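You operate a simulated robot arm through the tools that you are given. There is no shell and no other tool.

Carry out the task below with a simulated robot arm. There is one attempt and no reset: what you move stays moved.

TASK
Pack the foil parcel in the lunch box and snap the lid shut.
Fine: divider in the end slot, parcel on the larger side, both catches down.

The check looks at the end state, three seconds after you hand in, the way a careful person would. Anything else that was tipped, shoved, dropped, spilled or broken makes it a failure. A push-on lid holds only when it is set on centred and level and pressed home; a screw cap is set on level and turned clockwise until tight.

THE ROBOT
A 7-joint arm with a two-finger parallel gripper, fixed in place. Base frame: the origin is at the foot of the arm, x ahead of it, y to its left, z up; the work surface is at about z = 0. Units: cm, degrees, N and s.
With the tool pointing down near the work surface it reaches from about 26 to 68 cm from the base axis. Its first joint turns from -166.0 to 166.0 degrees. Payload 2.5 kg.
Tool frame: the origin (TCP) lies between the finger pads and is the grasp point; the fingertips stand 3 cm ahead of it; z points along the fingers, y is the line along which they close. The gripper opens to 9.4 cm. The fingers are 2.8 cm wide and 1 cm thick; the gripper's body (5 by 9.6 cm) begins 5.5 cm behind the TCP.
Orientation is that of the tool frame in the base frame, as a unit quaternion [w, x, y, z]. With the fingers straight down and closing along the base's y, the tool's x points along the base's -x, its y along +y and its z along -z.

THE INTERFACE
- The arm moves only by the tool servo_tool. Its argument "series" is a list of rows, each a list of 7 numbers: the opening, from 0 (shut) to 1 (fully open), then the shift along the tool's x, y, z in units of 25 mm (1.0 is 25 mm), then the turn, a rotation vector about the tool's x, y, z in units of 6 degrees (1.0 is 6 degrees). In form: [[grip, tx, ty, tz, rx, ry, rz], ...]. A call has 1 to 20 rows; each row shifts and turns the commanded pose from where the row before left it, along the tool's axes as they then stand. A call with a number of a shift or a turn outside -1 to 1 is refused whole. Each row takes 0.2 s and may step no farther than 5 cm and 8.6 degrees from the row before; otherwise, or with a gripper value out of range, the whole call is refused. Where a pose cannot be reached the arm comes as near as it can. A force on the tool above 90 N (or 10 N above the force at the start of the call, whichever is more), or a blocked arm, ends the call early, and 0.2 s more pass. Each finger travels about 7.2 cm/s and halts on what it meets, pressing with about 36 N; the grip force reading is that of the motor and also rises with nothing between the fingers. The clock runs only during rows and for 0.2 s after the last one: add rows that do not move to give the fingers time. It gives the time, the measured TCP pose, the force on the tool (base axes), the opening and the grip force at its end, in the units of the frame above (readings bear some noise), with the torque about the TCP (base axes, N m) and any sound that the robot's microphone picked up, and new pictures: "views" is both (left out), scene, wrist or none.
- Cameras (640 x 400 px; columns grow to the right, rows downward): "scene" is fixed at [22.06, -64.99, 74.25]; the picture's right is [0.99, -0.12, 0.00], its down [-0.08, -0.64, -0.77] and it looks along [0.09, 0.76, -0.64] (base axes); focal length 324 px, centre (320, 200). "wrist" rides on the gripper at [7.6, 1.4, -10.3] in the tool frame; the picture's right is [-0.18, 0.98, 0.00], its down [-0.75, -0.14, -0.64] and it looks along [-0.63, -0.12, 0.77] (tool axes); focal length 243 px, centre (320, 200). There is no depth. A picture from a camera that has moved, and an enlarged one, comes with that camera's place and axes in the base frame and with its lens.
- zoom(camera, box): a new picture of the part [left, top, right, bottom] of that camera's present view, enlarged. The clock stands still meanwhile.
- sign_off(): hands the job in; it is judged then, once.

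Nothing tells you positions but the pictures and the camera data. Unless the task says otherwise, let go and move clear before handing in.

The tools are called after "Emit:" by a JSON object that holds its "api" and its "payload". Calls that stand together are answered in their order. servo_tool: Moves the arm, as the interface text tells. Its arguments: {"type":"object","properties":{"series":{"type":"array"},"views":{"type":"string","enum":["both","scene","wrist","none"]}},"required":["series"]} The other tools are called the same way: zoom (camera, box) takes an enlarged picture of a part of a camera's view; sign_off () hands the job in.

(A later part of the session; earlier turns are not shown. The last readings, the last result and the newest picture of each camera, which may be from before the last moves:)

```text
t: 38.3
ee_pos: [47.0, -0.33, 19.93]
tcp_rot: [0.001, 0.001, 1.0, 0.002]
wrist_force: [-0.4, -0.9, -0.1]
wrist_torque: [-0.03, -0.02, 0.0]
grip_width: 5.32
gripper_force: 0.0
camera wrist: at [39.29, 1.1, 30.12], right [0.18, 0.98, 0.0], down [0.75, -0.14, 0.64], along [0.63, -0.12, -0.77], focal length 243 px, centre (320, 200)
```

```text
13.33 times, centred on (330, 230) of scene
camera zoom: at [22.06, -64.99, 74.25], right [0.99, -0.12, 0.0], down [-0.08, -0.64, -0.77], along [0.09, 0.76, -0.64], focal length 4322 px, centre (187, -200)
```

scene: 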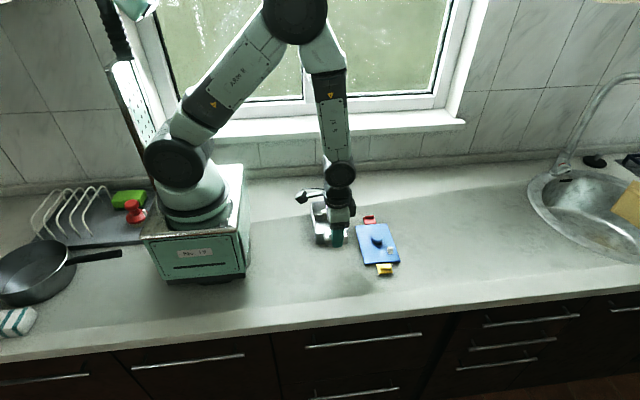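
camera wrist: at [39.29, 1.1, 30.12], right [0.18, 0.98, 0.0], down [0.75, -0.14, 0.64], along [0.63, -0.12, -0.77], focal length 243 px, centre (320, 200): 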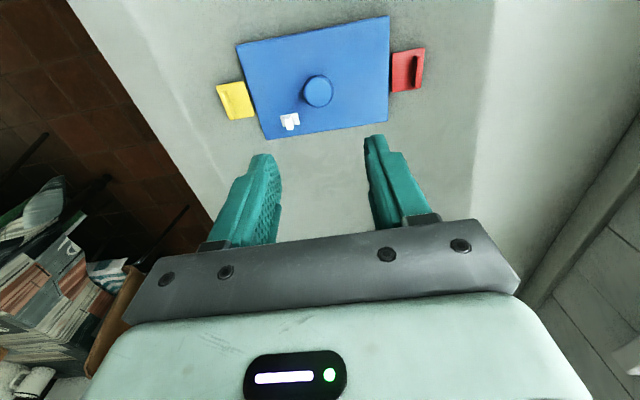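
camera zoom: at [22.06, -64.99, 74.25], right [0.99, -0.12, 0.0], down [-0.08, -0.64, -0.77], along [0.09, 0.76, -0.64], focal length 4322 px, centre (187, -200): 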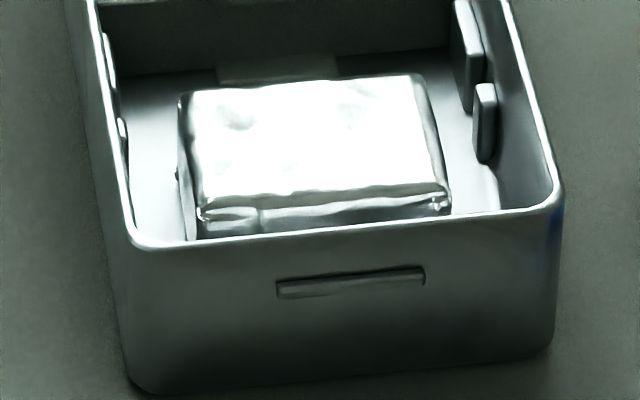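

The lid is a plate about 0.5 cm thick on a low lip. Its mushroom knob's disc is roughly 1.1–2.4 cm above the lid top. I'll descend around the knob to z≈4.7.

Emit:
{"api": "servo_tool", "payload": {"series": [[0.57, 0.02, -0.12, 0.6, 0, 0, 0], [0.57, 0, 0, 0.9, 0, 0, 0], [0.57, 0, 0, 0.9, 0, 0, 0], [0.57, 0, 0, 0.9, 0, 0, 0], [0.57, 0, 0, 0.9, 0, 0, 0], [0.57, 0, 0, 0.9, 0, 0, 0], [0.57, 0, 0, 0.6, 0, 0, 0], [0.57, 0, 0, 0.4, 0, 0, 0], [0.57, 0, 0, 0, 0, 0, 0], [0.57, 0, 0, 0, 0, 0, 0]], "views": "wrist"}}

Emit:
{"api": "zoom", "payload": {"camera": "wrist", "box": [200, 80, 440, 240]}}

Emit:
{"api": "zoom", "payload": {"camera": "scene", "box": [345, 205, 405, 265]}}

```text
t: 40.5
ee_pos: [47.01, -0.59, 4.63]
tcp_rot: [0.001, 0.0, 1.0, 0.002]
wrist_force: [0.3, -0.7, 0.0]
wrist_torque: [-0.02, 0.02, 0.03]
grip_width: 5.34
gripper_force: 0.0
camera wrist: at [39.22, 0.89, 14.82], right [0.18, 0.98, 0.0], down [0.75, -0.14, 0.64], along [0.63, -0.12, -0.77], focal length 243 px, centre (320, 200)
```

wrist: 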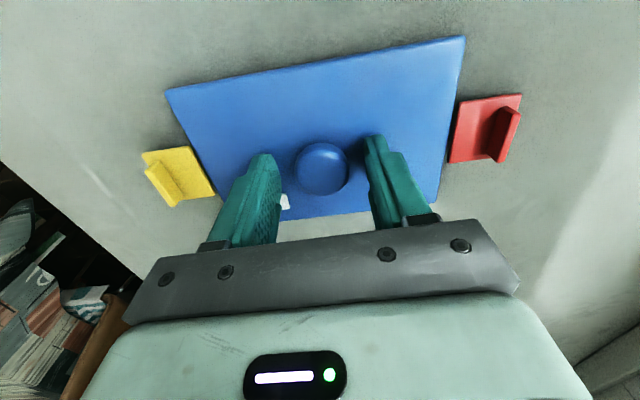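

```text
2.50 times, centred on (320, 160) of wrist
camera zoom: at [39.22, 0.89, 14.82], right [0.18, 0.98, 0.0], down [0.75, -0.14, 0.64], along [0.63, -0.12, -0.77], focal length 606 px, centre (320, 300)
```

zoom: 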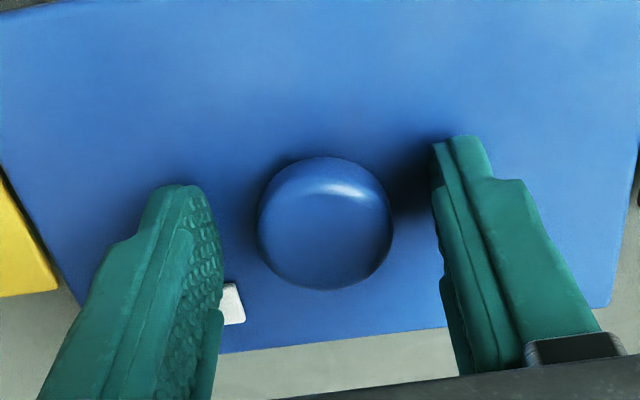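

```text
6.67 times, centred on (375, 235) of scene
camera zoom: at [22.06, -64.99, 74.25], right [0.99, -0.12, 0.0], down [-0.08, -0.64, -0.77], along [0.09, 0.76, -0.64], focal length 2161 px, centre (-47, -33)
```

zoom: 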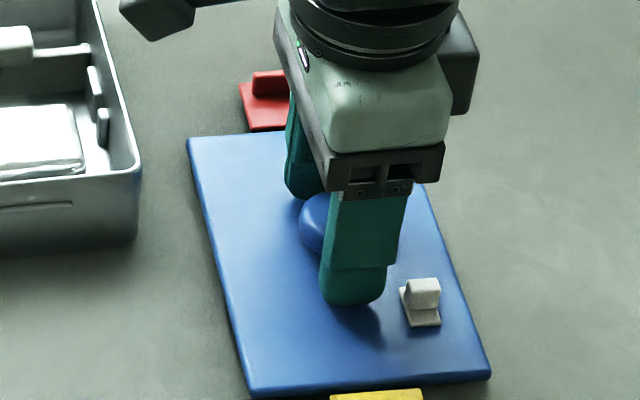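

The knob is centred between the fingers. I'll go down another 0.3 cm, close on it and lift slightly.

Emit:
{"api": "servo_tool", "payload": {"series": [[0.57, 0, 0, 0.12, 0, 0, 0], [0.57, 0, 0, 0, 0, 0, 0], [0.2, 0, 0, 0, 0, 0, 0], [0.2, 0, 0, 0, 0, 0, 0], [0.2, 0, 0, 0, 0, 0, 0], [0.2, 0, 0, 0, 0, 0, 0]], "views": "wrist"}}

Emit:
{"api": "zoom", "payload": {"camera": "wrist", "box": [200, 80, 440, 240]}}

Emit:
{"api": "zoom", "payload": {"camera": "scene", "box": [345, 205, 405, 285]}}

```text
t: 41.9
ee_pos: [47.07, -0.62, 4.29]
tcp_rot: [0.001, 0.0, 1.0, 0.001]
wrist_force: [0.9, 0.0, 0.9]
wrist_torque: [-0.09, 0.01, 0.02]
grip_width: 3.07
gripper_force: 35.7
camera wrist: at [39.23, 0.88, 14.54], right [0.18, 0.98, 0.0], down [0.75, -0.14, 0.64], along [0.63, -0.12, -0.77], focal length 243 px, centre (320, 200)
```

wrist: 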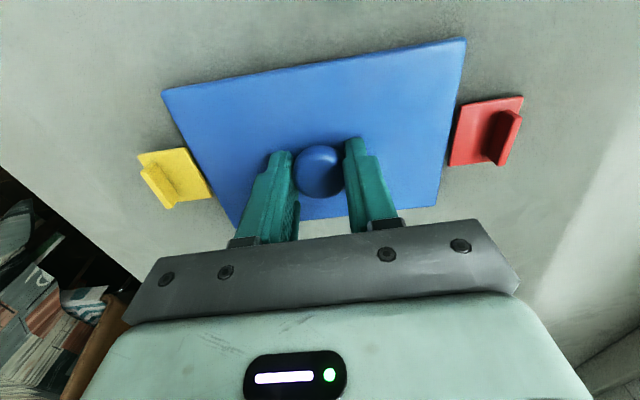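

```text
2.50 times, centred on (320, 160) of wrist
camera zoom: at [39.23, 0.88, 14.54], right [0.18, 0.98, 0.0], down [0.75, -0.14, 0.64], along [0.63, -0.12, -0.77], focal length 606 px, centre (320, 300)
```

zoom: 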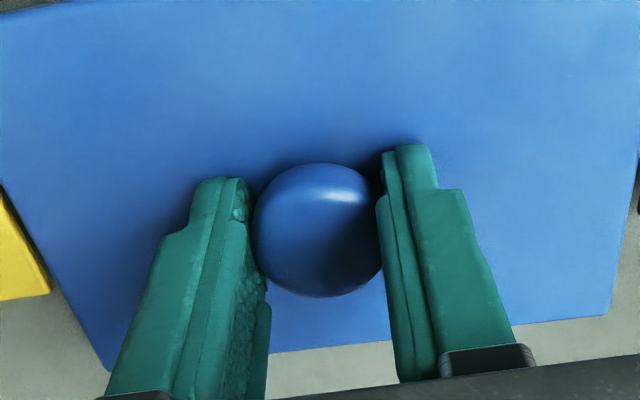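

```text
5.00 times, centred on (375, 245) of scene
camera zoom: at [22.06, -64.99, 74.25], right [0.99, -0.12, 0.0], down [-0.08, -0.64, -0.77], along [0.09, 0.76, -0.64], focal length 1621 px, centre (45, -25)
```

zoom: 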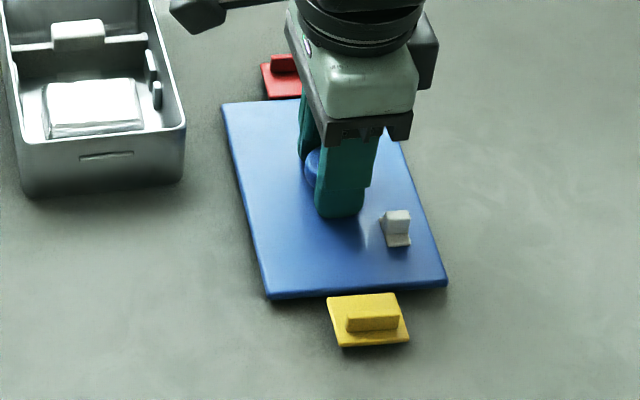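

The knob is gripped at 3.07 cm wide. I'll lift gently and check whether the lid stays level and how the catches behave.

Emit:
{"api": "servo_tool", "payload": {"series": [[0.2, 0, 0, -0.15, 0, 0, 0], [0.2, 0, 0, -0.3, 0, 0, 0], [0.2, 0, 0, -0.5, 0, 0, 0], [0.2, 0, 0, -0.5, 0, 0, 0], [0.2, 0, 0, -0.5, 0, 0, 0], [0.2, 0, 0, 0, 0, 0, 0], [0.2, 0, 0, 0, 0, 0, 0]], "views": "wrist"}}

Emit:
{"api": "zoom", "payload": {"camera": "scene", "box": [345, 195, 415, 275]}}

```text
t: 43.5
ee_pos: [46.95, -0.7, 9.11]
tcp_rot: [0.001, 0.0, 1.0, 0.001]
wrist_force: [-0.1, 0.9, -0.3]
wrist_torque: [-0.02, -0.03, -0.01]
grip_width: 3.1
gripper_force: 35.9
camera wrist: at [39.16, 0.84, 19.41], right [0.18, 0.98, 0.0], down [0.75, -0.14, 0.64], along [0.63, -0.12, -0.77], focal length 243 px, centre (320, 200)
```

wrist: 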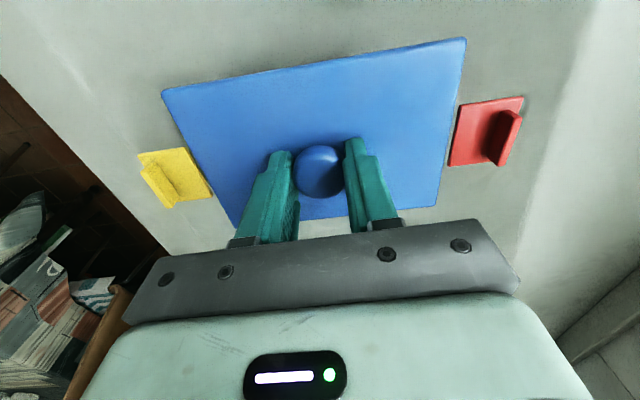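

```text
5.00 times, centred on (380, 235) of scene
camera zoom: at [22.06, -64.99, 74.25], right [0.99, -0.12, 0.0], down [-0.08, -0.64, -0.77], along [0.09, 0.76, -0.64], focal length 1621 px, centre (20, 25)
```

zoom: 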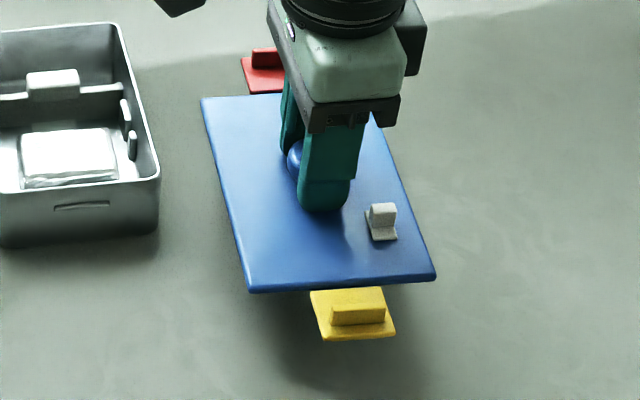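

The lid lifts level with both catches staying out flat, and nothing else has been disturbed. I'll raise it, carry it over the box and rotate it about 1.8° to match the box.

Emit:
{"api": "servo_tool", "payload": {"series": [[0.2, 0, 0, -0.6, 0, 0, 0], [0.2, 0, 0, -0.7, 0, 0, 0], [0.2, 0.2, 0.15, -0.46, 0, 0, 0], [0.2, 0.6, 0.42, 0, 0, 0, -0.1], [0.2, 0.75, 0.54, 0, 0, 0, -0.1], [0.2, 0.75, 0.54, 0, 0, 0, -0.1], [0.2, 0.75, 0.54, 0, 0, 0, 0], [0.2, 0.75, 0.54, 0, 0, 0, 0], [0.2, 0.75, 0.54, 0, 0, 0, 0], [0.2, 0.6, 0.42, 0, 0, 0, 0], [0.2, 0.25, 0.18, 0, 0, 0, 0], [0.2, 0, 0, 0, 0, 0, 0], [0.2, 0, 0, 0, 0, 0, 0]], "views": "both"}}

Emit:
{"api": "zoom", "payload": {"camera": "scene", "box": [295, 180, 365, 250]}}

Emit:
{"api": "zoom", "payload": {"camera": "wrist", "box": [130, 20, 530, 240]}}

```text
t: 46.3
ee_pos: [33.11, 8.69, 13.56]
tcp_rot: [0.001, -0.016, 1.0, 0.001]
wrist_force: [-0.9, -0.8, -1.7]
wrist_torque: [-0.03, -0.01, -0.01]
grip_width: 3.09
gripper_force: 36.4
camera wrist: at [25.41, 9.96, 23.78], right [0.15, 0.99, 0.0], down [0.76, -0.12, 0.64], along [0.64, -0.1, -0.77], focal length 243 px, centre (320, 200)
```

scene: 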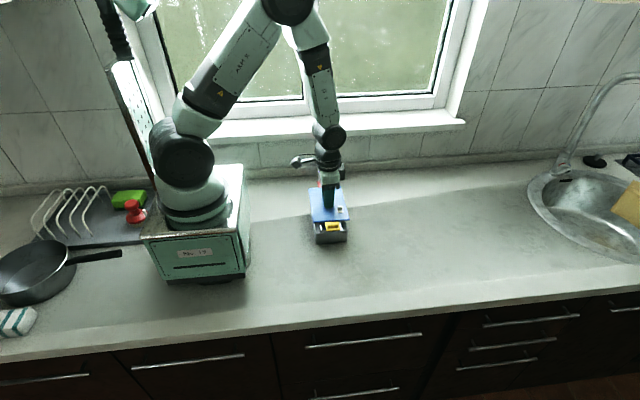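
wrist: 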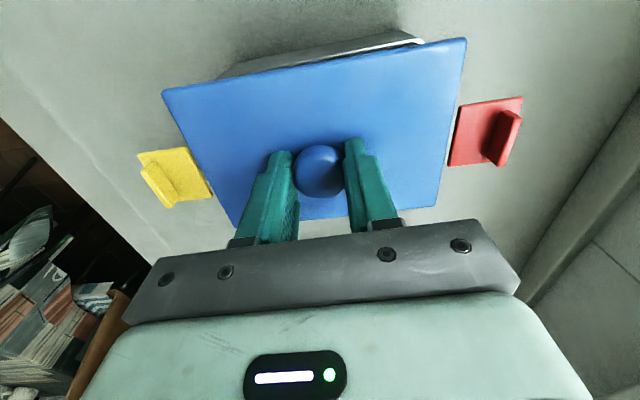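

```text
5.71 times, centred on (330, 215) of scene
camera zoom: at [22.06, -64.99, 74.25], right [0.99, -0.12, 0.0], down [-0.08, -0.64, -0.77], along [0.09, 0.76, -0.64], focal length 1852 px, centre (263, 114)
```

zoom: 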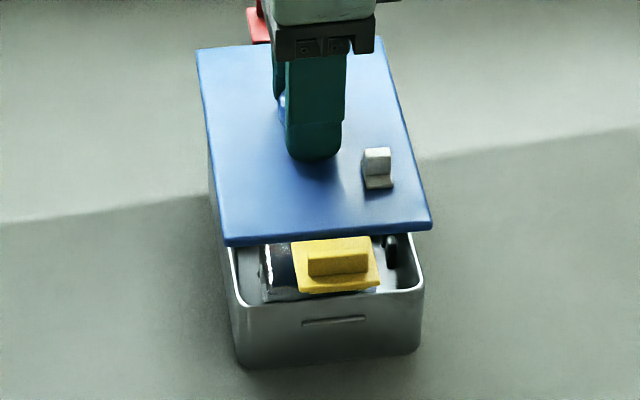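

```text
1.60 times, centred on (330, 130) of wrist
camera zoom: at [25.41, 9.96, 23.78], right [0.15, 0.99, 0.0], down [0.76, -0.12, 0.64], along [0.64, -0.1, -0.77], focal length 388 px, centre (304, 312)
```

zoom: 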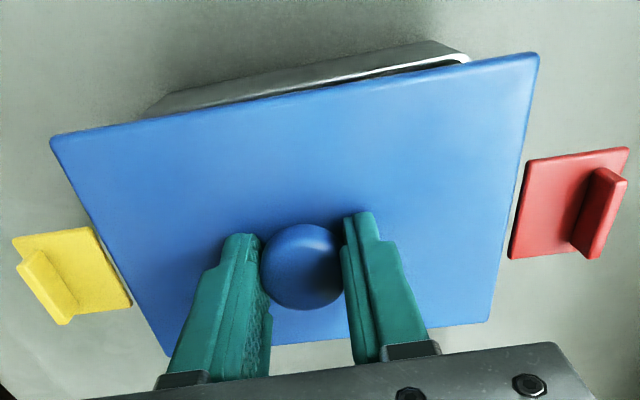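

The lid is over the box but needs to go about 0.3 cm in +x and +y. I'll correct that and lower to just above the rim for a final alignment check.

Emit:
{"api": "servo_tool", "payload": {"series": [[0.2, -0.124, 0.12, 0.2, 0, 0, 0], [0.2, 0, 0, 0.5, 0, 0, 0], [0.2, 0, 0, 0.5, 0, 0, 0], [0.2, 0, 0, 0.3, 0, 0, 0], [0.2, 0, 0, 0, 0, 0, 0], [0.2, 0, 0, 0, 0, 0, 0]], "views": "wrist"}}

Emit:
{"api": "zoom", "payload": {"camera": "scene", "box": [300, 190, 360, 250]}}

Emit:
{"api": "zoom", "payload": {"camera": "wrist", "box": [130, 20, 530, 240]}}

Emit:
{"api": "zoom", "payload": {"camera": "scene", "box": [310, 220, 354, 248]}}

```text
t: 47.7
ee_pos: [33.55, 9.05, 9.72]
tcp_rot: [0.001, -0.016, 1.0, 0.002]
wrist_force: [0.2, -0.1, -0.9]
wrist_torque: [-0.01, 0.01, 0.0]
grip_width: 3.07
gripper_force: 35.5
camera wrist: at [25.71, 10.35, 20.03], right [0.15, 0.99, 0.0], down [0.76, -0.12, 0.64], along [0.64, -0.1, -0.77], focal length 243 px, centre (320, 200)
```

wrist: 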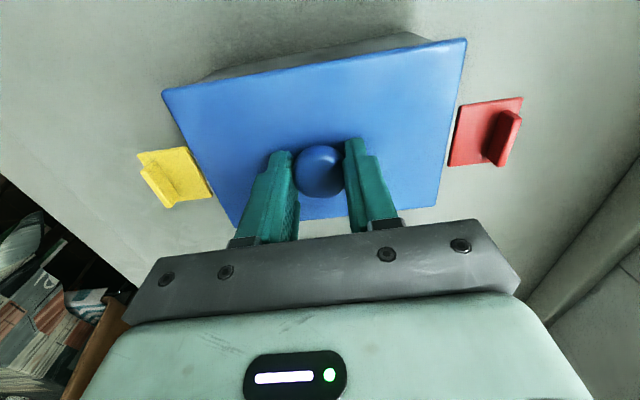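

```text
6.67 times, centred on (330, 220) of scene
camera zoom: at [22.06, -64.99, 74.25], right [0.99, -0.12, 0.0], down [-0.08, -0.64, -0.77], along [0.09, 0.76, -0.64], focal length 2161 px, centre (253, 67)
```

zoom: 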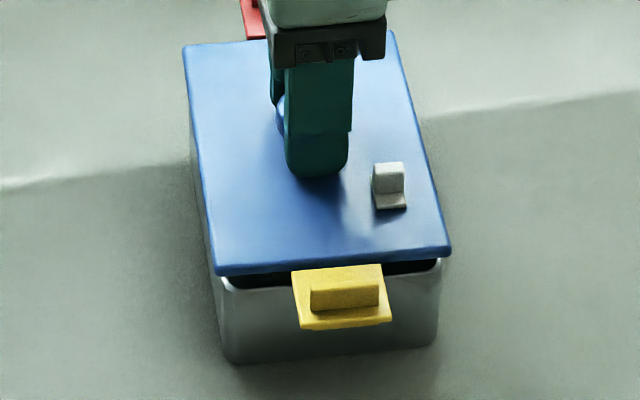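

```text
1.60 times, centred on (330, 130) of wrist
camera zoom: at [25.71, 10.35, 20.03], right [0.15, 0.99, 0.0], down [0.76, -0.12, 0.64], along [0.64, -0.1, -0.77], focal length 388 px, centre (304, 312)
```

zoom: 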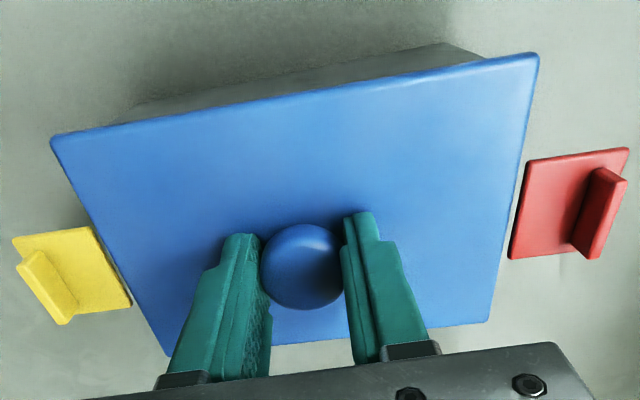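

```text
14.29 times, centred on (332, 234) of scene
camera zoom: at [22.06, -64.99, 74.25], right [0.99, -0.12, 0.0], down [-0.08, -0.64, -0.77], along [0.09, 0.76, -0.64], focal length 4631 px, centre (149, -286)
```

zoom: 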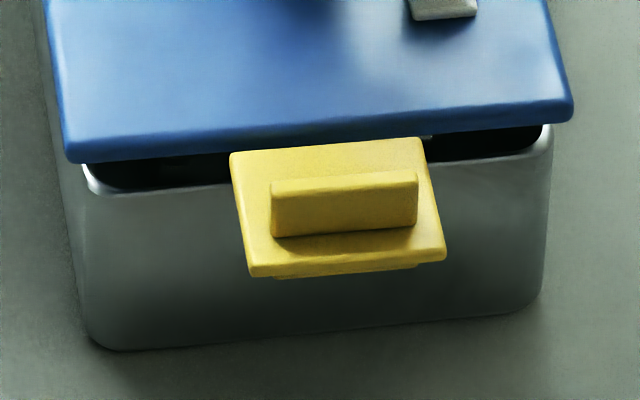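

The lid overhangs the rim fairly evenly all round and is level. I'll make a hair's correction and lower in small steps, checking force and alignment.

Emit:
{"api": "servo_tool", "payload": {"series": [[0.2, -0.016, -0.016, 0, 0, 0, -0.04], [0.2, 0, 0, 0.08, 0, 0, 0], [0.2, 0, 0, 0.08, 0, 0, 0], [0.2, 0, 0, 0.08, 0, 0, 0], [0.2, 0, 0, 0, 0, 0, 0]], "views": "none"}}

Emit:
{"api": "zoom", "payload": {"camera": "scene", "box": [310, 220, 354, 248]}}

Emit:
{"api": "zoom", "payload": {"camera": "scene", "box": [300, 190, 360, 250]}}

```text
t: 48.9
ee_pos: [33.64, 9.14, 9.25]
tcp_rot: [0.001, -0.018, 1.0, 0.001]
wrist_force: [-0.2, -0.4, -2.5]
wrist_torque: [0.04, 0.01, 0.02]
grip_width: 3.11
gripper_force: 35.1
```

```text
14.29 times, centred on (332, 234) of scene
camera zoom: at [22.06, -64.99, 74.25], right [0.99, -0.12, 0.0], down [-0.08, -0.64, -0.77], along [0.09, 0.76, -0.64], focal length 4631 px, centre (149, -286)
```

zoom: 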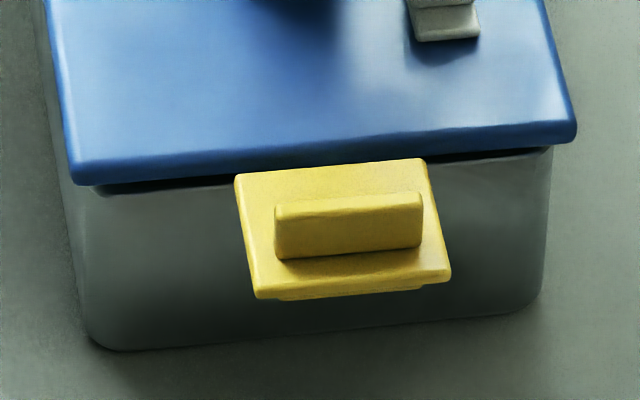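

```text
6.67 times, centred on (330, 220) of scene
camera zoom: at [22.06, -64.99, 74.25], right [0.99, -0.12, 0.0], down [-0.08, -0.64, -0.77], along [0.09, 0.76, -0.64], focal length 2161 px, centre (253, 67)
```

zoom: 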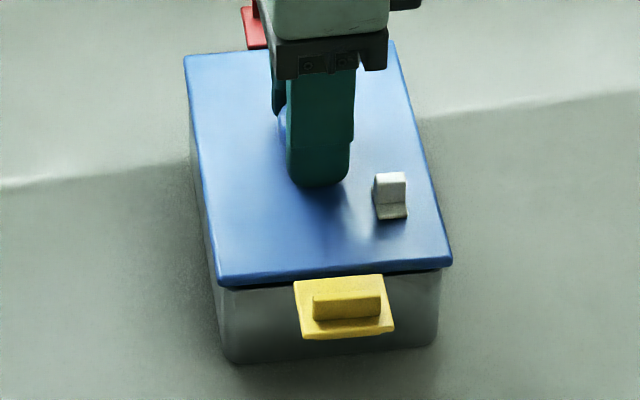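

Still no contact and the overhang remains symmetric. I'll keep lowering in small steps.

Emit:
{"api": "servo_tool", "payload": {"series": [[0.2, 0, 0, 0.06, 0, 0, 0], [0.2, 0, 0, 0.06, 0, 0, 0], [0.2, 0, 0, 0, 0, 0, 0]], "views": "none"}}

Emit:
{"api": "zoom", "payload": {"camera": "scene", "box": [310, 220, 354, 248]}}

Emit:
{"api": "zoom", "payload": {"camera": "scene", "box": [304, 190, 334, 240]}}

```text
t: 49.7
ee_pos: [33.55, 9.08, 8.97]
tcp_rot: [0.002, -0.018, 1.0, 0.001]
wrist_force: [-0.3, -0.7, -1.7]
wrist_torque: [0.01, 0.0, 0.01]
grip_width: 3.1
gripper_force: 36.3
```

```text
14.29 times, centred on (332, 234) of scene
camera zoom: at [22.06, -64.99, 74.25], right [0.99, -0.12, 0.0], down [-0.08, -0.64, -0.77], along [0.09, 0.76, -0.64], focal length 4631 px, centre (149, -286)
```

zoom: 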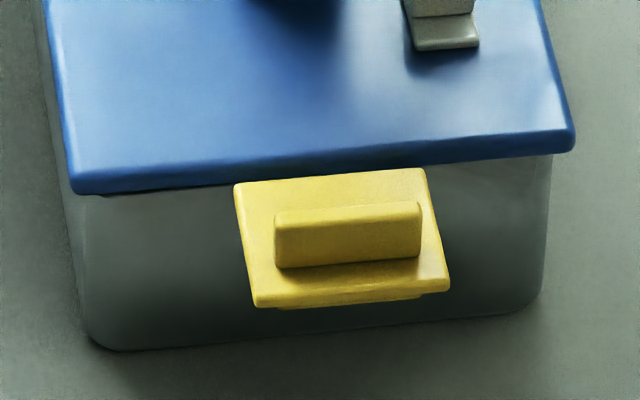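

```text
8.00 times, centred on (319, 215) of scene
camera zoom: at [22.06, -64.99, 74.25], right [0.99, -0.12, 0.0], down [-0.08, -0.64, -0.77], along [0.09, 0.76, -0.64], focal length 2594 px, centre (328, 80)
```

zoom: 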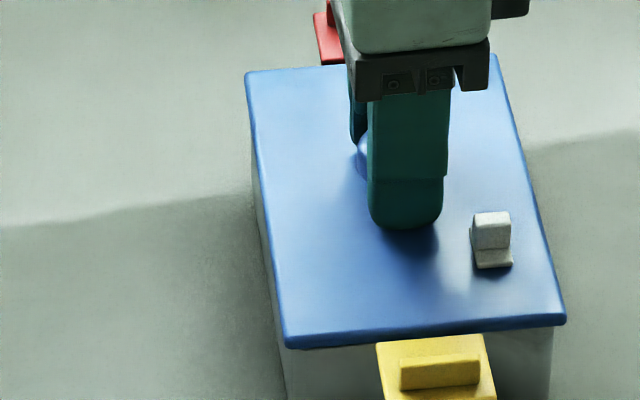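

The gap has almost closed with no resistance yet. I'll continue in small steps until I feel contact.

Emit:
{"api": "servo_tool", "payload": {"series": [[0.2, 0, 0, 0.06, 0, 0, 0], [0.2, 0, 0, 0.04, 0, 0, 0], [0.2, 0, 0, 0, 0, 0, 0]], "views": "none"}}

Emit:
{"api": "zoom", "payload": {"camera": "scene", "box": [310, 220, 354, 248]}}

```text
t: 50.5
ee_pos: [33.51, 9.16, 8.73]
tcp_rot: [0.001, -0.018, 1.0, 0.001]
wrist_force: [-3.4, -2.1, 19.8]
wrist_torque: [-0.08, 0.22, 0.05]
grip_width: 3.07
gripper_force: 36.2
```

```text
14.29 times, centred on (332, 234) of scene
camera zoom: at [22.06, -64.99, 74.25], right [0.99, -0.12, 0.0], down [-0.08, -0.64, -0.77], along [0.09, 0.76, -0.64], focal length 4631 px, centre (149, -286)
```

zoom: 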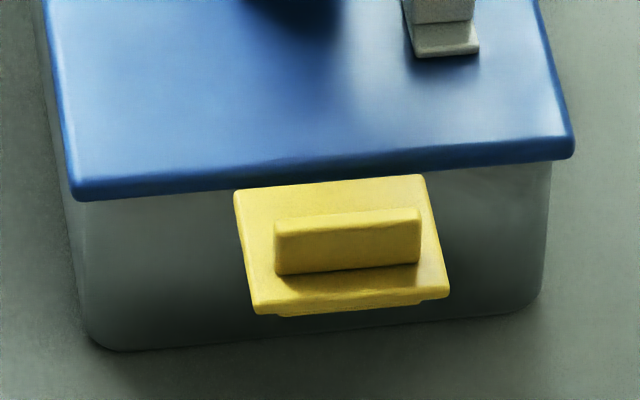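

There's firm contact (about 20 N), well centred, so the lid is sitting on the rim all round. I'll press a bit harder through the knob and listen for it going home.

Emit:
{"api": "servo_tool", "payload": {"series": [[0.2, 0, 0, 0.04, 0, 0, 0], [0.2, 0, 0, 0.04, 0, 0, 0], [0.2, 0, 0, 0, 0, 0, 0]], "views": "none"}}

Emit:
{"api": "zoom", "payload": {"camera": "scene", "box": [310, 220, 354, 248]}}

```text
t: 51.3
ee_pos: [33.54, 9.0, 8.7]
tcp_rot: [0.002, -0.018, 1.0, 0.002]
wrist_force: [-15.9, -7.9, 86.5]
wrist_torque: [-0.6, 0.91, -0.02]
grip_width: 3.09
gripper_force: 35.7
```

```text
14.29 times, centred on (332, 234) of scene
camera zoom: at [22.06, -64.99, 74.25], right [0.99, -0.12, 0.0], down [-0.08, -0.64, -0.77], along [0.09, 0.76, -0.64], focal length 4631 px, centre (149, -286)
```

zoom: 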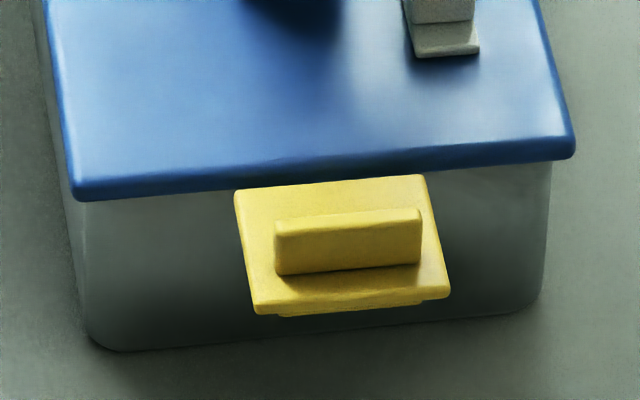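

At 86 N it doesn't move any further, so the lid is hard home on the rim. I'll relax the pressure, release the knob and lift clear to inspect.

Emit:
{"api": "servo_tool", "payload": {"series": [[0.2, 0, 0, -0.04, 0, 0, 0], [0.2, 0, 0, -0.032, 0, 0, 0], [0.2, 0, 0, 0, 0, 0, 0], [0.55, 0, 0, 0, 0, 0, 0], [0.55, 0, 0, 0, 0, 0, 0], [0.55, 0, 0, 0, 0, 0, 0]], "views": "wrist"}}

Emit:
{"api": "zoom", "payload": {"camera": "scene", "box": [304, 190, 360, 250]}}

Emit:
{"api": "zoom", "payload": {"camera": "wrist", "box": [130, 20, 530, 240]}}

```text
t: 52.7
ee_pos: [33.74, 9.11, 8.7]
tcp_rot: [0.002, -0.018, 1.0, 0.002]
wrist_force: [3.9, 13.1, 24.2]
wrist_torque: [-0.21, 0.12, 0.02]
grip_width: 4.39
gripper_force: 0.0
camera wrist: at [25.85, 10.31, 18.91], right [0.15, 0.99, 0.0], down [0.76, -0.12, 0.65], along [0.64, -0.09, -0.76], focal length 243 px, centre (320, 200)
```

wrist: 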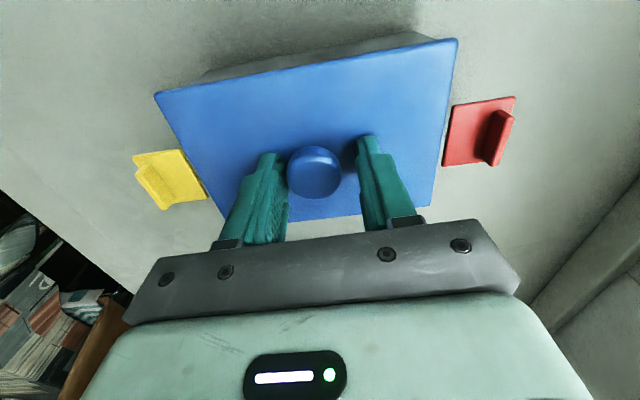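

```text
6.67 times, centred on (332, 220) of scene
camera zoom: at [22.06, -64.99, 74.25], right [0.99, -0.12, 0.0], down [-0.08, -0.64, -0.77], along [0.09, 0.76, -0.64], focal length 2161 px, centre (240, 67)
```

zoom: 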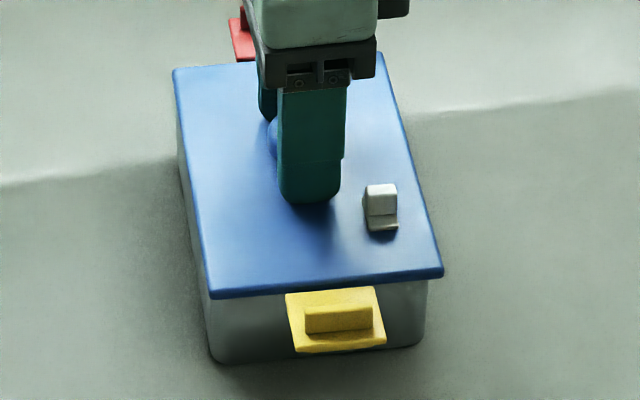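

```text
1.60 times, centred on (330, 130) of wrist
camera zoom: at [25.85, 10.31, 18.91], right [0.15, 0.99, 0.0], down [0.76, -0.12, 0.65], along [0.64, -0.09, -0.76], focal length 388 px, centre (304, 312)
```

zoom: 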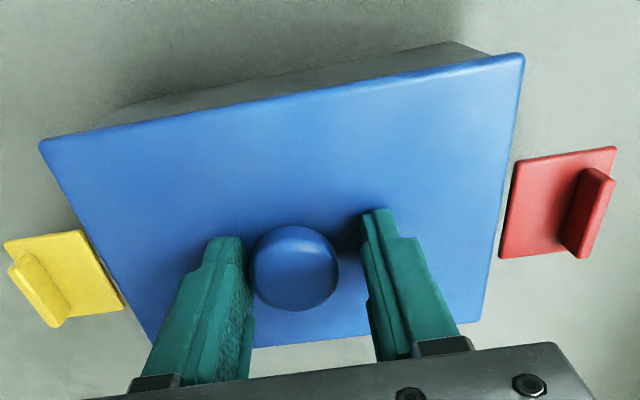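

The release left some residual downward and sideways force, so the fingertips may be touching the lid. I'll raise gently and re-check.

Emit:
{"api": "servo_tool", "payload": {"series": [[0.55, 0, 0, -0.06, 0, 0, 0], [0.55, 0, 0, -0.06, 0, 0, 0], [0.55, 0, 0, 0, 0, 0, 0]], "views": "wrist"}}

Emit:
{"api": "zoom", "payload": {"camera": "scene", "box": [304, 190, 360, 250]}}

Emit:
{"api": "zoom", "payload": {"camera": "wrist", "box": [130, 20, 530, 240]}}

```text
t: 53.5
ee_pos: [33.55, 9.06, 8.9]
tcp_rot: [0.001, -0.018, 1.0, 0.001]
wrist_force: [-0.9, 0.4, 0.5]
wrist_torque: [0.01, 0.02, -0.01]
grip_width: 5.14
gripper_force: 0.0
camera wrist: at [25.75, 10.24, 19.18], right [0.15, 0.99, 0.0], down [0.76, -0.12, 0.64], along [0.63, -0.09, -0.77], focal length 243 px, centre (320, 200)
```

wrist: 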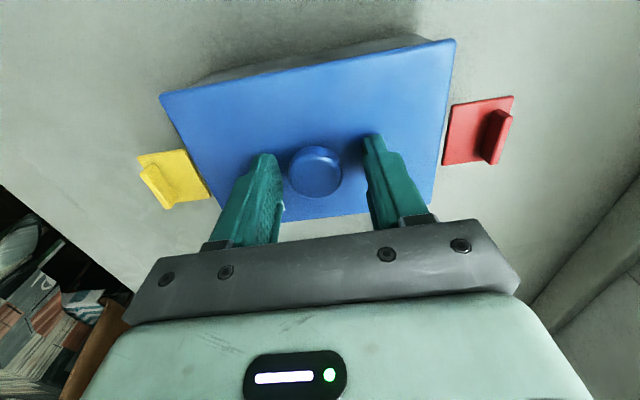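

```text
6.67 times, centred on (332, 220) of scene
camera zoom: at [22.06, -64.99, 74.25], right [0.99, -0.12, 0.0], down [-0.08, -0.64, -0.77], along [0.09, 0.76, -0.64], focal length 2161 px, centre (240, 67)
```

zoom: 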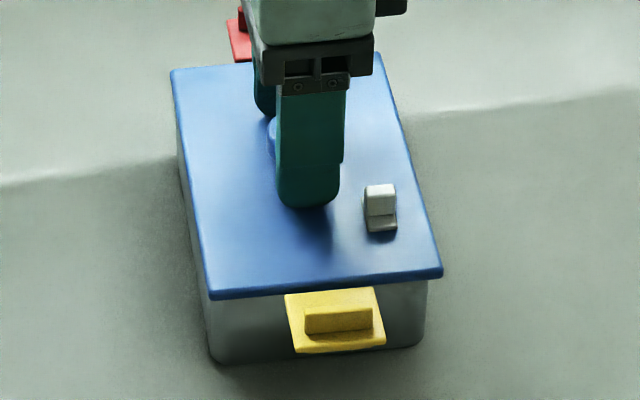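

```text
1.60 times, centred on (330, 130) of wrist
camera zoom: at [25.75, 10.24, 19.18], right [0.15, 0.99, 0.0], down [0.76, -0.12, 0.64], along [0.63, -0.09, -0.77], focal length 388 px, centre (304, 312)
```

zoom: 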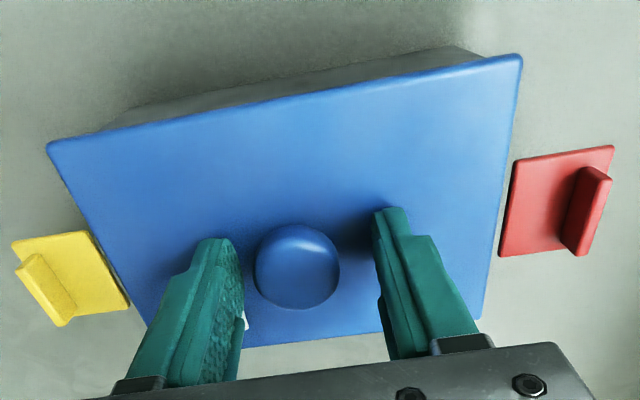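

The gripper is free now. I'll check whether the lid or box shifted during the release.

Emit:
{"api": "zoom", "payload": {"camera": "scene", "box": [310, 220, 354, 248]}}

Emit:
{"api": "zoom", "payload": {"camera": "scene", "box": [308, 186, 352, 214]}}

```text
14.29 times, centred on (332, 234) of scene
camera zoom: at [22.06, -64.99, 74.25], right [0.99, -0.12, 0.0], down [-0.08, -0.64, -0.77], along [0.09, 0.76, -0.64], focal length 4631 px, centre (149, -286)
```

zoom: 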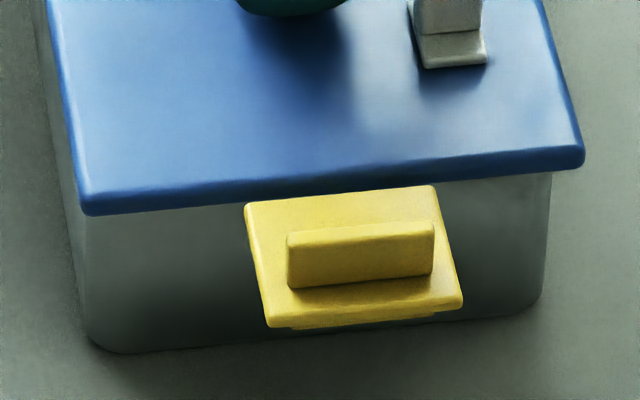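

```text
14.29 times, centred on (330, 200) of scene
camera zoom: at [22.06, -64.99, 74.25], right [0.99, -0.12, 0.0], down [-0.08, -0.64, -0.77], along [0.09, 0.76, -0.64], focal length 4631 px, centre (177, 200)
```

zoom: 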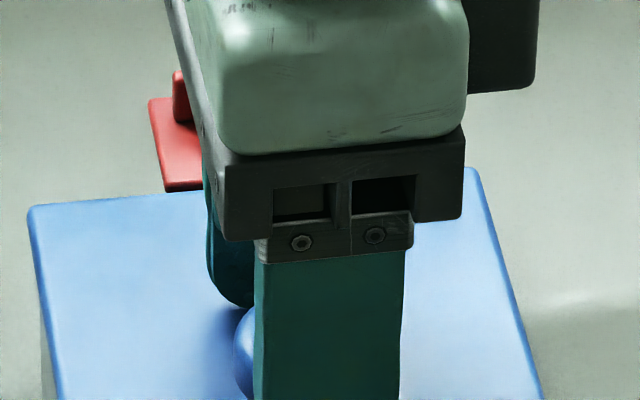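

The lid slid about 0.35 cm toward -y and turned slightly when I opened under residual load; the box itself hardly moved. I'll re-grip the knob without pressing, so I can lift the lid slightly and re-centre it.

Emit:
{"api": "servo_tool", "payload": {"series": [[0.55, -0.035, -0.133, -0.04, 0, 0, 0], [0.55, 0, 0, 0, 0, 0, 0], [0.2, 0, 0, 0, 0, 0, 0], [0.2, 0, 0, 0, 0, 0, 0], [0.2, 0, 0, 0, 0, 0, 0]], "views": "wrist"}}

Emit:
{"api": "zoom", "payload": {"camera": "scene", "box": [310, 220, 354, 248]}}

Emit:
{"api": "zoom", "payload": {"camera": "wrist", "box": [130, 20, 530, 240]}}

```text
t: 54.7
ee_pos: [33.66, 8.72, 9.0]
tcp_rot: [0.002, -0.017, 1.0, 0.001]
wrist_force: [-0.8, 0.2, 0.6]
wrist_torque: [-0.05, 0.07, 0.02]
grip_width: 3.1
gripper_force: 36.5
camera wrist: at [25.88, 9.94, 19.29], right [0.15, 0.99, 0.0], down [0.76, -0.12, 0.64], along [0.64, -0.09, -0.77], focal length 243 px, centre (320, 200)
```

wrist: 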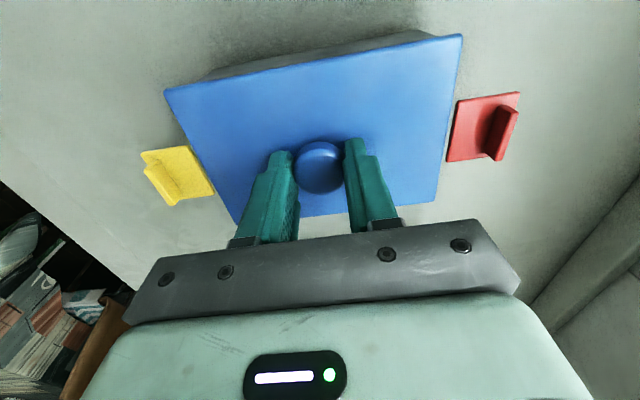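

```text
14.29 times, centred on (332, 234) of scene
camera zoom: at [22.06, -64.99, 74.25], right [0.99, -0.12, 0.0], down [-0.08, -0.64, -0.77], along [0.09, 0.76, -0.64], focal length 4631 px, centre (149, -286)
```

zoom: 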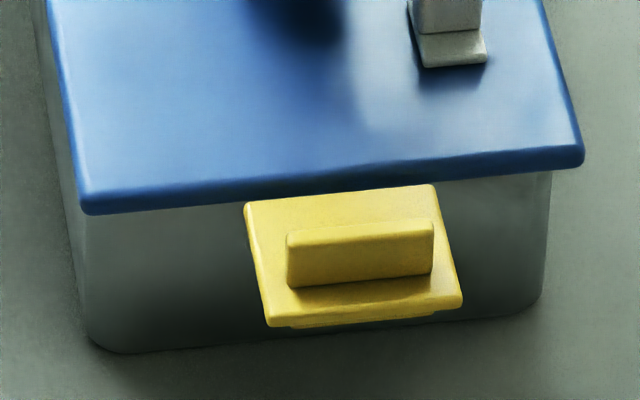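

```text
1.60 times, centred on (330, 130) of wrist
camera zoom: at [25.88, 9.94, 19.29], right [0.15, 0.99, 0.0], down [0.76, -0.12, 0.64], along [0.64, -0.09, -0.77], focal length 388 px, centre (304, 312)
```

zoom: 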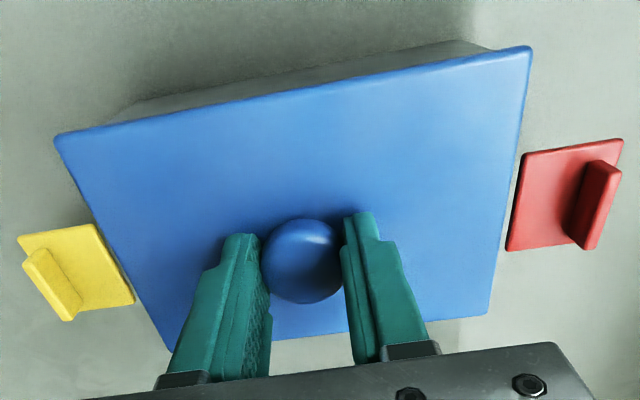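

I have the knob again with no side load. I'll raise the lid 0.3 cm, shift it +y 0.33 and -x 0.13, and turn it back 0.5°.

Emit:
{"api": "servo_tool", "payload": {"series": [[0.2, 0, 0, -0.12, 0, 0, 0], [0.2, 0, 0, 0, 0, 0, 0], [0.2, 0.025, 0.067, 0, 0, 0, 0.04], [0.2, 0.022, 0.067, 0, 0, 0, 0.04], [0.2, 0, 0, 0, 0, 0, 0], [0.2, 0, 0, 0, 0, 0, 0]], "views": "wrist"}}

Emit:
{"api": "zoom", "payload": {"camera": "scene", "box": [310, 220, 354, 248]}}

Emit:
{"api": "zoom", "payload": {"camera": "scene", "box": [308, 186, 352, 214]}}

Emit:
{"api": "zoom", "payload": {"camera": "wrist", "box": [130, 20, 530, 240]}}

```text
t: 56.1
ee_pos: [33.62, 9.12, 9.41]
tcp_rot: [0.001, -0.013, 1.0, 0.001]
wrist_force: [0.3, -0.3, -1.1]
wrist_torque: [-0.02, 0.01, 0.02]
grip_width: 3.08
gripper_force: 35.6
camera wrist: at [25.78, 10.35, 19.59], right [0.16, 0.99, 0.0], down [0.76, -0.12, 0.64], along [0.64, -0.1, -0.77], focal length 243 px, centre (320, 200)
```

wrist: 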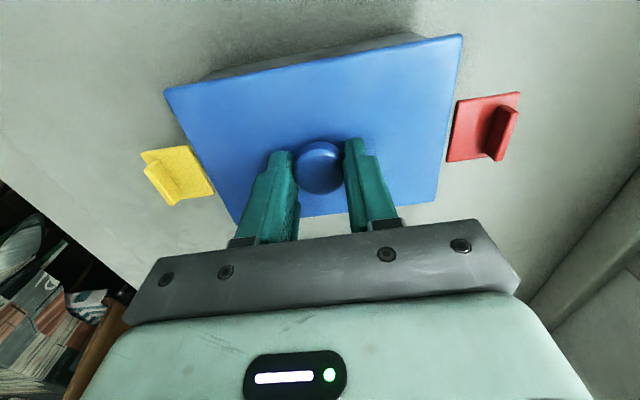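

```text
14.29 times, centred on (332, 234) of scene
camera zoom: at [22.06, -64.99, 74.25], right [0.99, -0.12, 0.0], down [-0.08, -0.64, -0.77], along [0.09, 0.76, -0.64], focal length 4631 px, centre (149, -286)
```

zoom: 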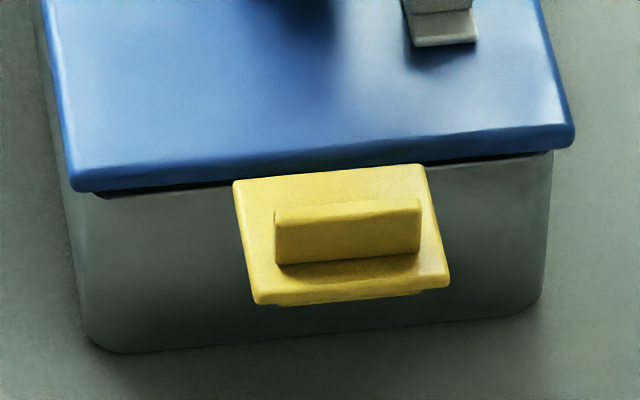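

```text
14.29 times, centred on (330, 200) of scene
camera zoom: at [22.06, -64.99, 74.25], right [0.99, -0.12, 0.0], down [-0.08, -0.64, -0.77], along [0.09, 0.76, -0.64], focal length 4631 px, centre (177, 200)
```

zoom: 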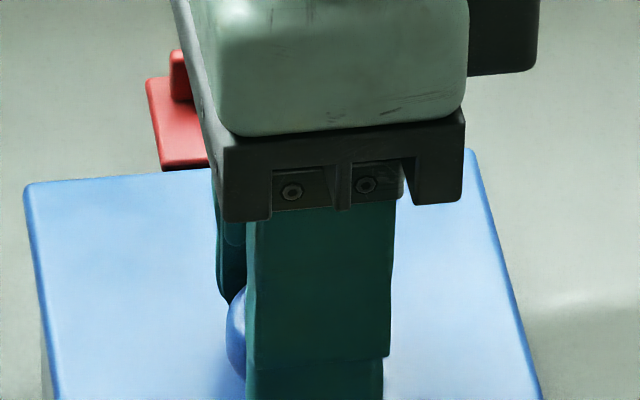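

```text
1.60 times, centred on (330, 130) of wrist
camera zoom: at [25.78, 10.35, 19.59], right [0.16, 0.99, 0.0], down [0.76, -0.12, 0.64], along [0.64, -0.1, -0.77], focal length 388 px, centre (304, 312)
```

zoom: 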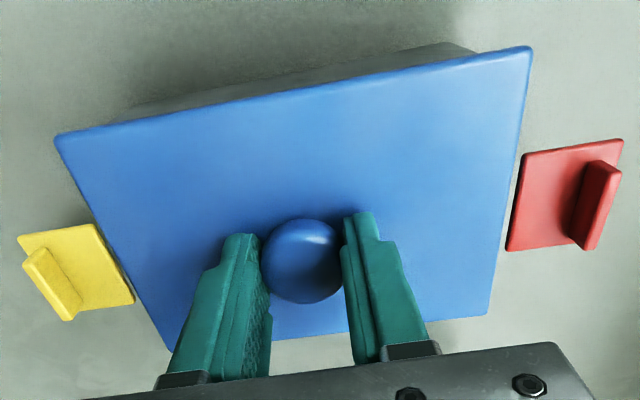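

The lid is now centred on the box in both cameras and level. I'll lower it straight down until it seats.

Emit:
{"api": "servo_tool", "payload": {"series": [[0.2, 0, 0, 0.06, 0, 0, 0], [0.2, 0, 0, 0.06, 0, 0, 0], [0.2, 0, 0, 0.04, 0, 0, 0], [0.2, 0, 0, 0, 0, 0, 0]], "views": "none"}}

Emit:
{"api": "zoom", "payload": {"camera": "scene", "box": [310, 220, 354, 248]}}

```text
t: 57.1
ee_pos: [33.5, 9.01, 9.06]
tcp_rot: [0.001, -0.013, 1.0, 0.001]
wrist_force: [-5.9, -3.1, 29.1]
wrist_torque: [-0.1, 0.14, 0.03]
grip_width: 3.11
gripper_force: 36.1
```

```text
14.29 times, centred on (332, 234) of scene
camera zoom: at [22.06, -64.99, 74.25], right [0.99, -0.12, 0.0], down [-0.08, -0.64, -0.77], along [0.09, 0.76, -0.64], focal length 4631 px, centre (149, -286)
```

zoom: 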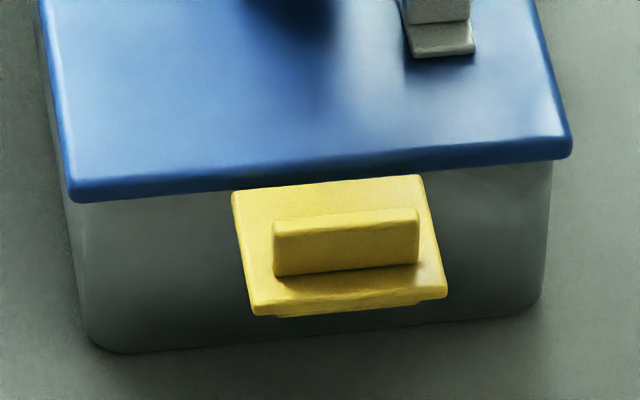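

The lid seats at the same height as before, but since it slid earlier I want to be sure the lip is really inside the rim. As a test I'll lift it, offset it 0.9 cm in y and see at what height it touches.

Emit:
{"api": "servo_tool", "payload": {"series": [[0.2, 0, 0, -0.16, 0, 0, 0], [0.2, 0, 0, -0.2, 0, 0, 0], [0.2, 0, 0, 0, 0, 0, 0], [0.2, 0, 0.18, 0, 0, 0, 0], [0.2, 0, 0.18, 0, 0, 0, 0], [0.2, 0, 0, 0, 0, 0, 0], [0.2, 0, 0, 0, 0, 0, 0]], "views": "wrist"}}

Emit:
{"api": "zoom", "payload": {"camera": "scene", "box": [310, 220, 354, 248]}}

```text
t: 58.7
ee_pos: [33.47, 9.92, 9.87]
tcp_rot: [0.001, -0.013, 1.0, 0.0]
wrist_force: [0.1, 1.2, -0.8]
wrist_torque: [0.04, -0.03, -0.05]
grip_width: 3.12
gripper_force: 35.8
camera wrist: at [25.73, 11.25, 20.09], right [0.16, 0.99, 0.0], down [0.76, -0.12, 0.64], along [0.63, -0.1, -0.77], focal length 243 px, centre (320, 200)
```

wrist: 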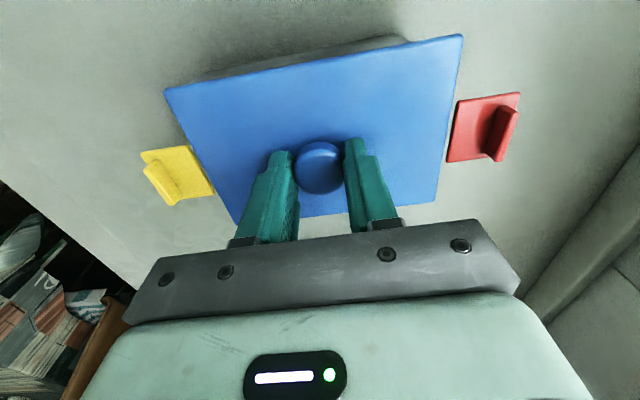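

```text
14.29 times, centred on (332, 234) of scene
camera zoom: at [22.06, -64.99, 74.25], right [0.99, -0.12, 0.0], down [-0.08, -0.64, -0.77], along [0.09, 0.76, -0.64], focal length 4631 px, centre (149, -286)
```

zoom: 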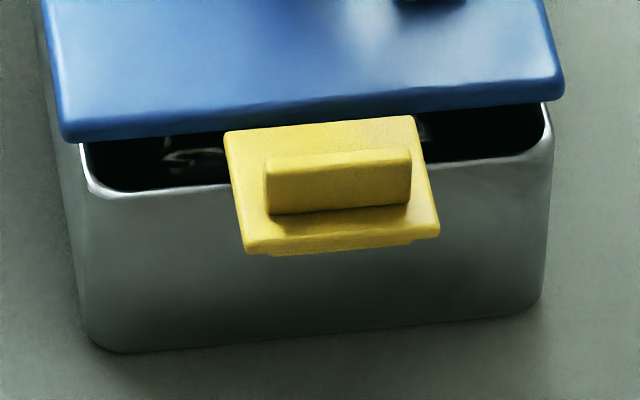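

The lid is offset and free, with the box unmoved. I'll lower in small steps to find the contact height.

Emit:
{"api": "servo_tool", "payload": {"series": [[0.2, 0, 0, 0.06, 0, 0, 0], [0.2, 0, 0, 0.06, 0, 0, 0], [0.2, 0, 0, 0, 0, 0, 0]], "views": "none"}}

Emit:
{"api": "servo_tool", "payload": {"series": [[0.2, 0, 0, 0.05, 0, 0, 0], [0.2, 0, 0, 0, 0, 0, 0]], "views": "none"}}

```text
t: 59.5
ee_pos: [33.56, 10.01, 9.57]
tcp_rot: [0.001, -0.012, 1.0, 0.002]
wrist_force: [-1.6, -2.3, 5.4]
wrist_torque: [0.32, 0.02, 0.1]
grip_width: 3.08
gripper_force: 36.2
```

```text
t: 60.1
ee_pos: [33.55, 9.89, 9.42]
tcp_rot: [0.001, -0.013, 1.0, 0.001]
wrist_force: [0.1, -3.1, 6.2]
wrist_torque: [0.37, 0.01, 0.0]
grip_width: 3.13
gripper_force: 36.1
```

At the offset position the lid touches 0.5 cm higher, at the back rim. That confirms the lip really does drop inside when centred. I'll lift and return to the centred position.

Emit:
{"api": "servo_tool", "payload": {"series": [[0.2, 0, 0, -0.12, 0, 0, 0], [0.2, 0, 0, -0.13, 0, 0, 0], [0.2, 0, -0.18, 0, 0, 0, 0], [0.2, 0, -0.18, 0, 0, 0, 0], [0.2, 0, 0, 0, 0, 0, 0], [0.2, 0, 0, 0, 0, 0, 0]], "views": "wrist"}}

Emit:
{"api": "zoom", "payload": {"camera": "scene", "box": [310, 220, 354, 248]}}

Emit:
{"api": "zoom", "payload": {"camera": "scene", "box": [308, 186, 352, 214]}}

Emit:
{"api": "zoom", "payload": {"camera": "wrist", "box": [130, 20, 530, 240]}}

```text
t: 61.5
ee_pos: [33.54, 9.14, 10.02]
tcp_rot: [0.001, -0.013, 1.0, 0.002]
wrist_force: [0.6, 0.1, -1.6]
wrist_torque: [0.04, -0.02, 0.01]
grip_width: 3.11
gripper_force: 36.1
camera wrist: at [25.75, 10.35, 20.31], right [0.16, 0.99, 0.0], down [0.76, -0.12, 0.64], along [0.64, -0.1, -0.77], focal length 243 px, centre (320, 200)
```

wrist: 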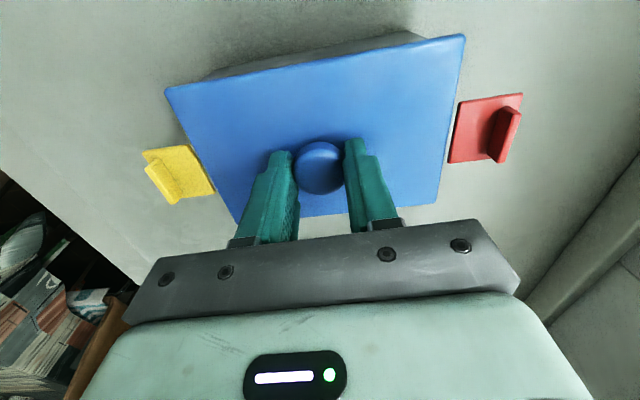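

```text
14.29 times, centred on (332, 234) of scene
camera zoom: at [22.06, -64.99, 74.25], right [0.99, -0.12, 0.0], down [-0.08, -0.64, -0.77], along [0.09, 0.76, -0.64], focal length 4631 px, centre (149, -286)
```

zoom: 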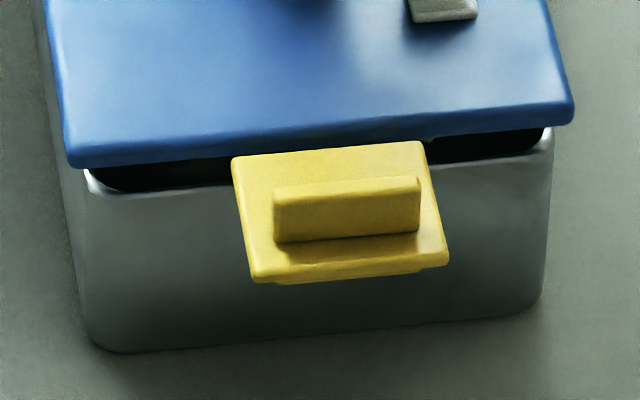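

```text
14.29 times, centred on (330, 200) of scene
camera zoom: at [22.06, -64.99, 74.25], right [0.99, -0.12, 0.0], down [-0.08, -0.64, -0.77], along [0.09, 0.76, -0.64], focal length 4631 px, centre (177, 200)
```

zoom: 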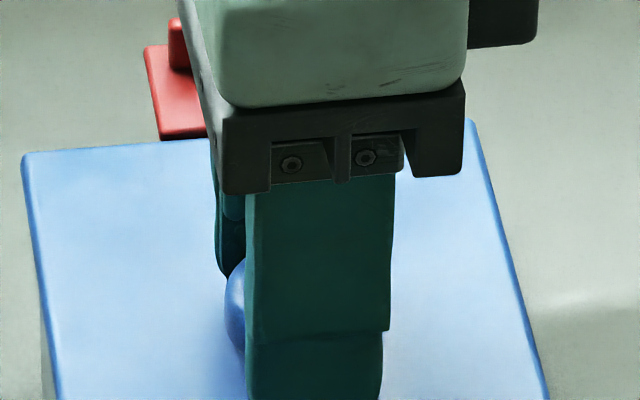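

```text
1.60 times, centred on (330, 130) of wrist
camera zoom: at [25.75, 10.35, 20.31], right [0.16, 0.99, 0.0], down [0.76, -0.12, 0.64], along [0.64, -0.1, -0.77], focal length 388 px, centre (304, 312)
```

zoom: 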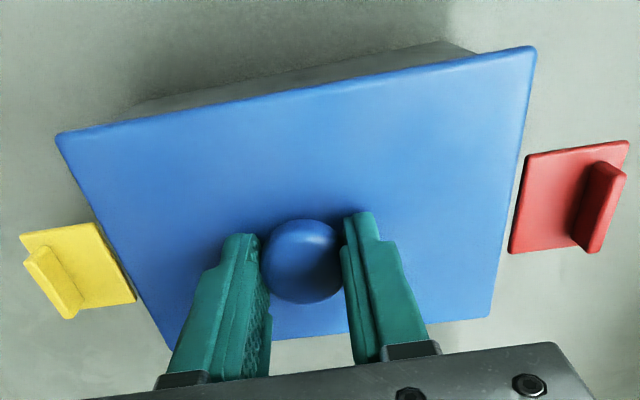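

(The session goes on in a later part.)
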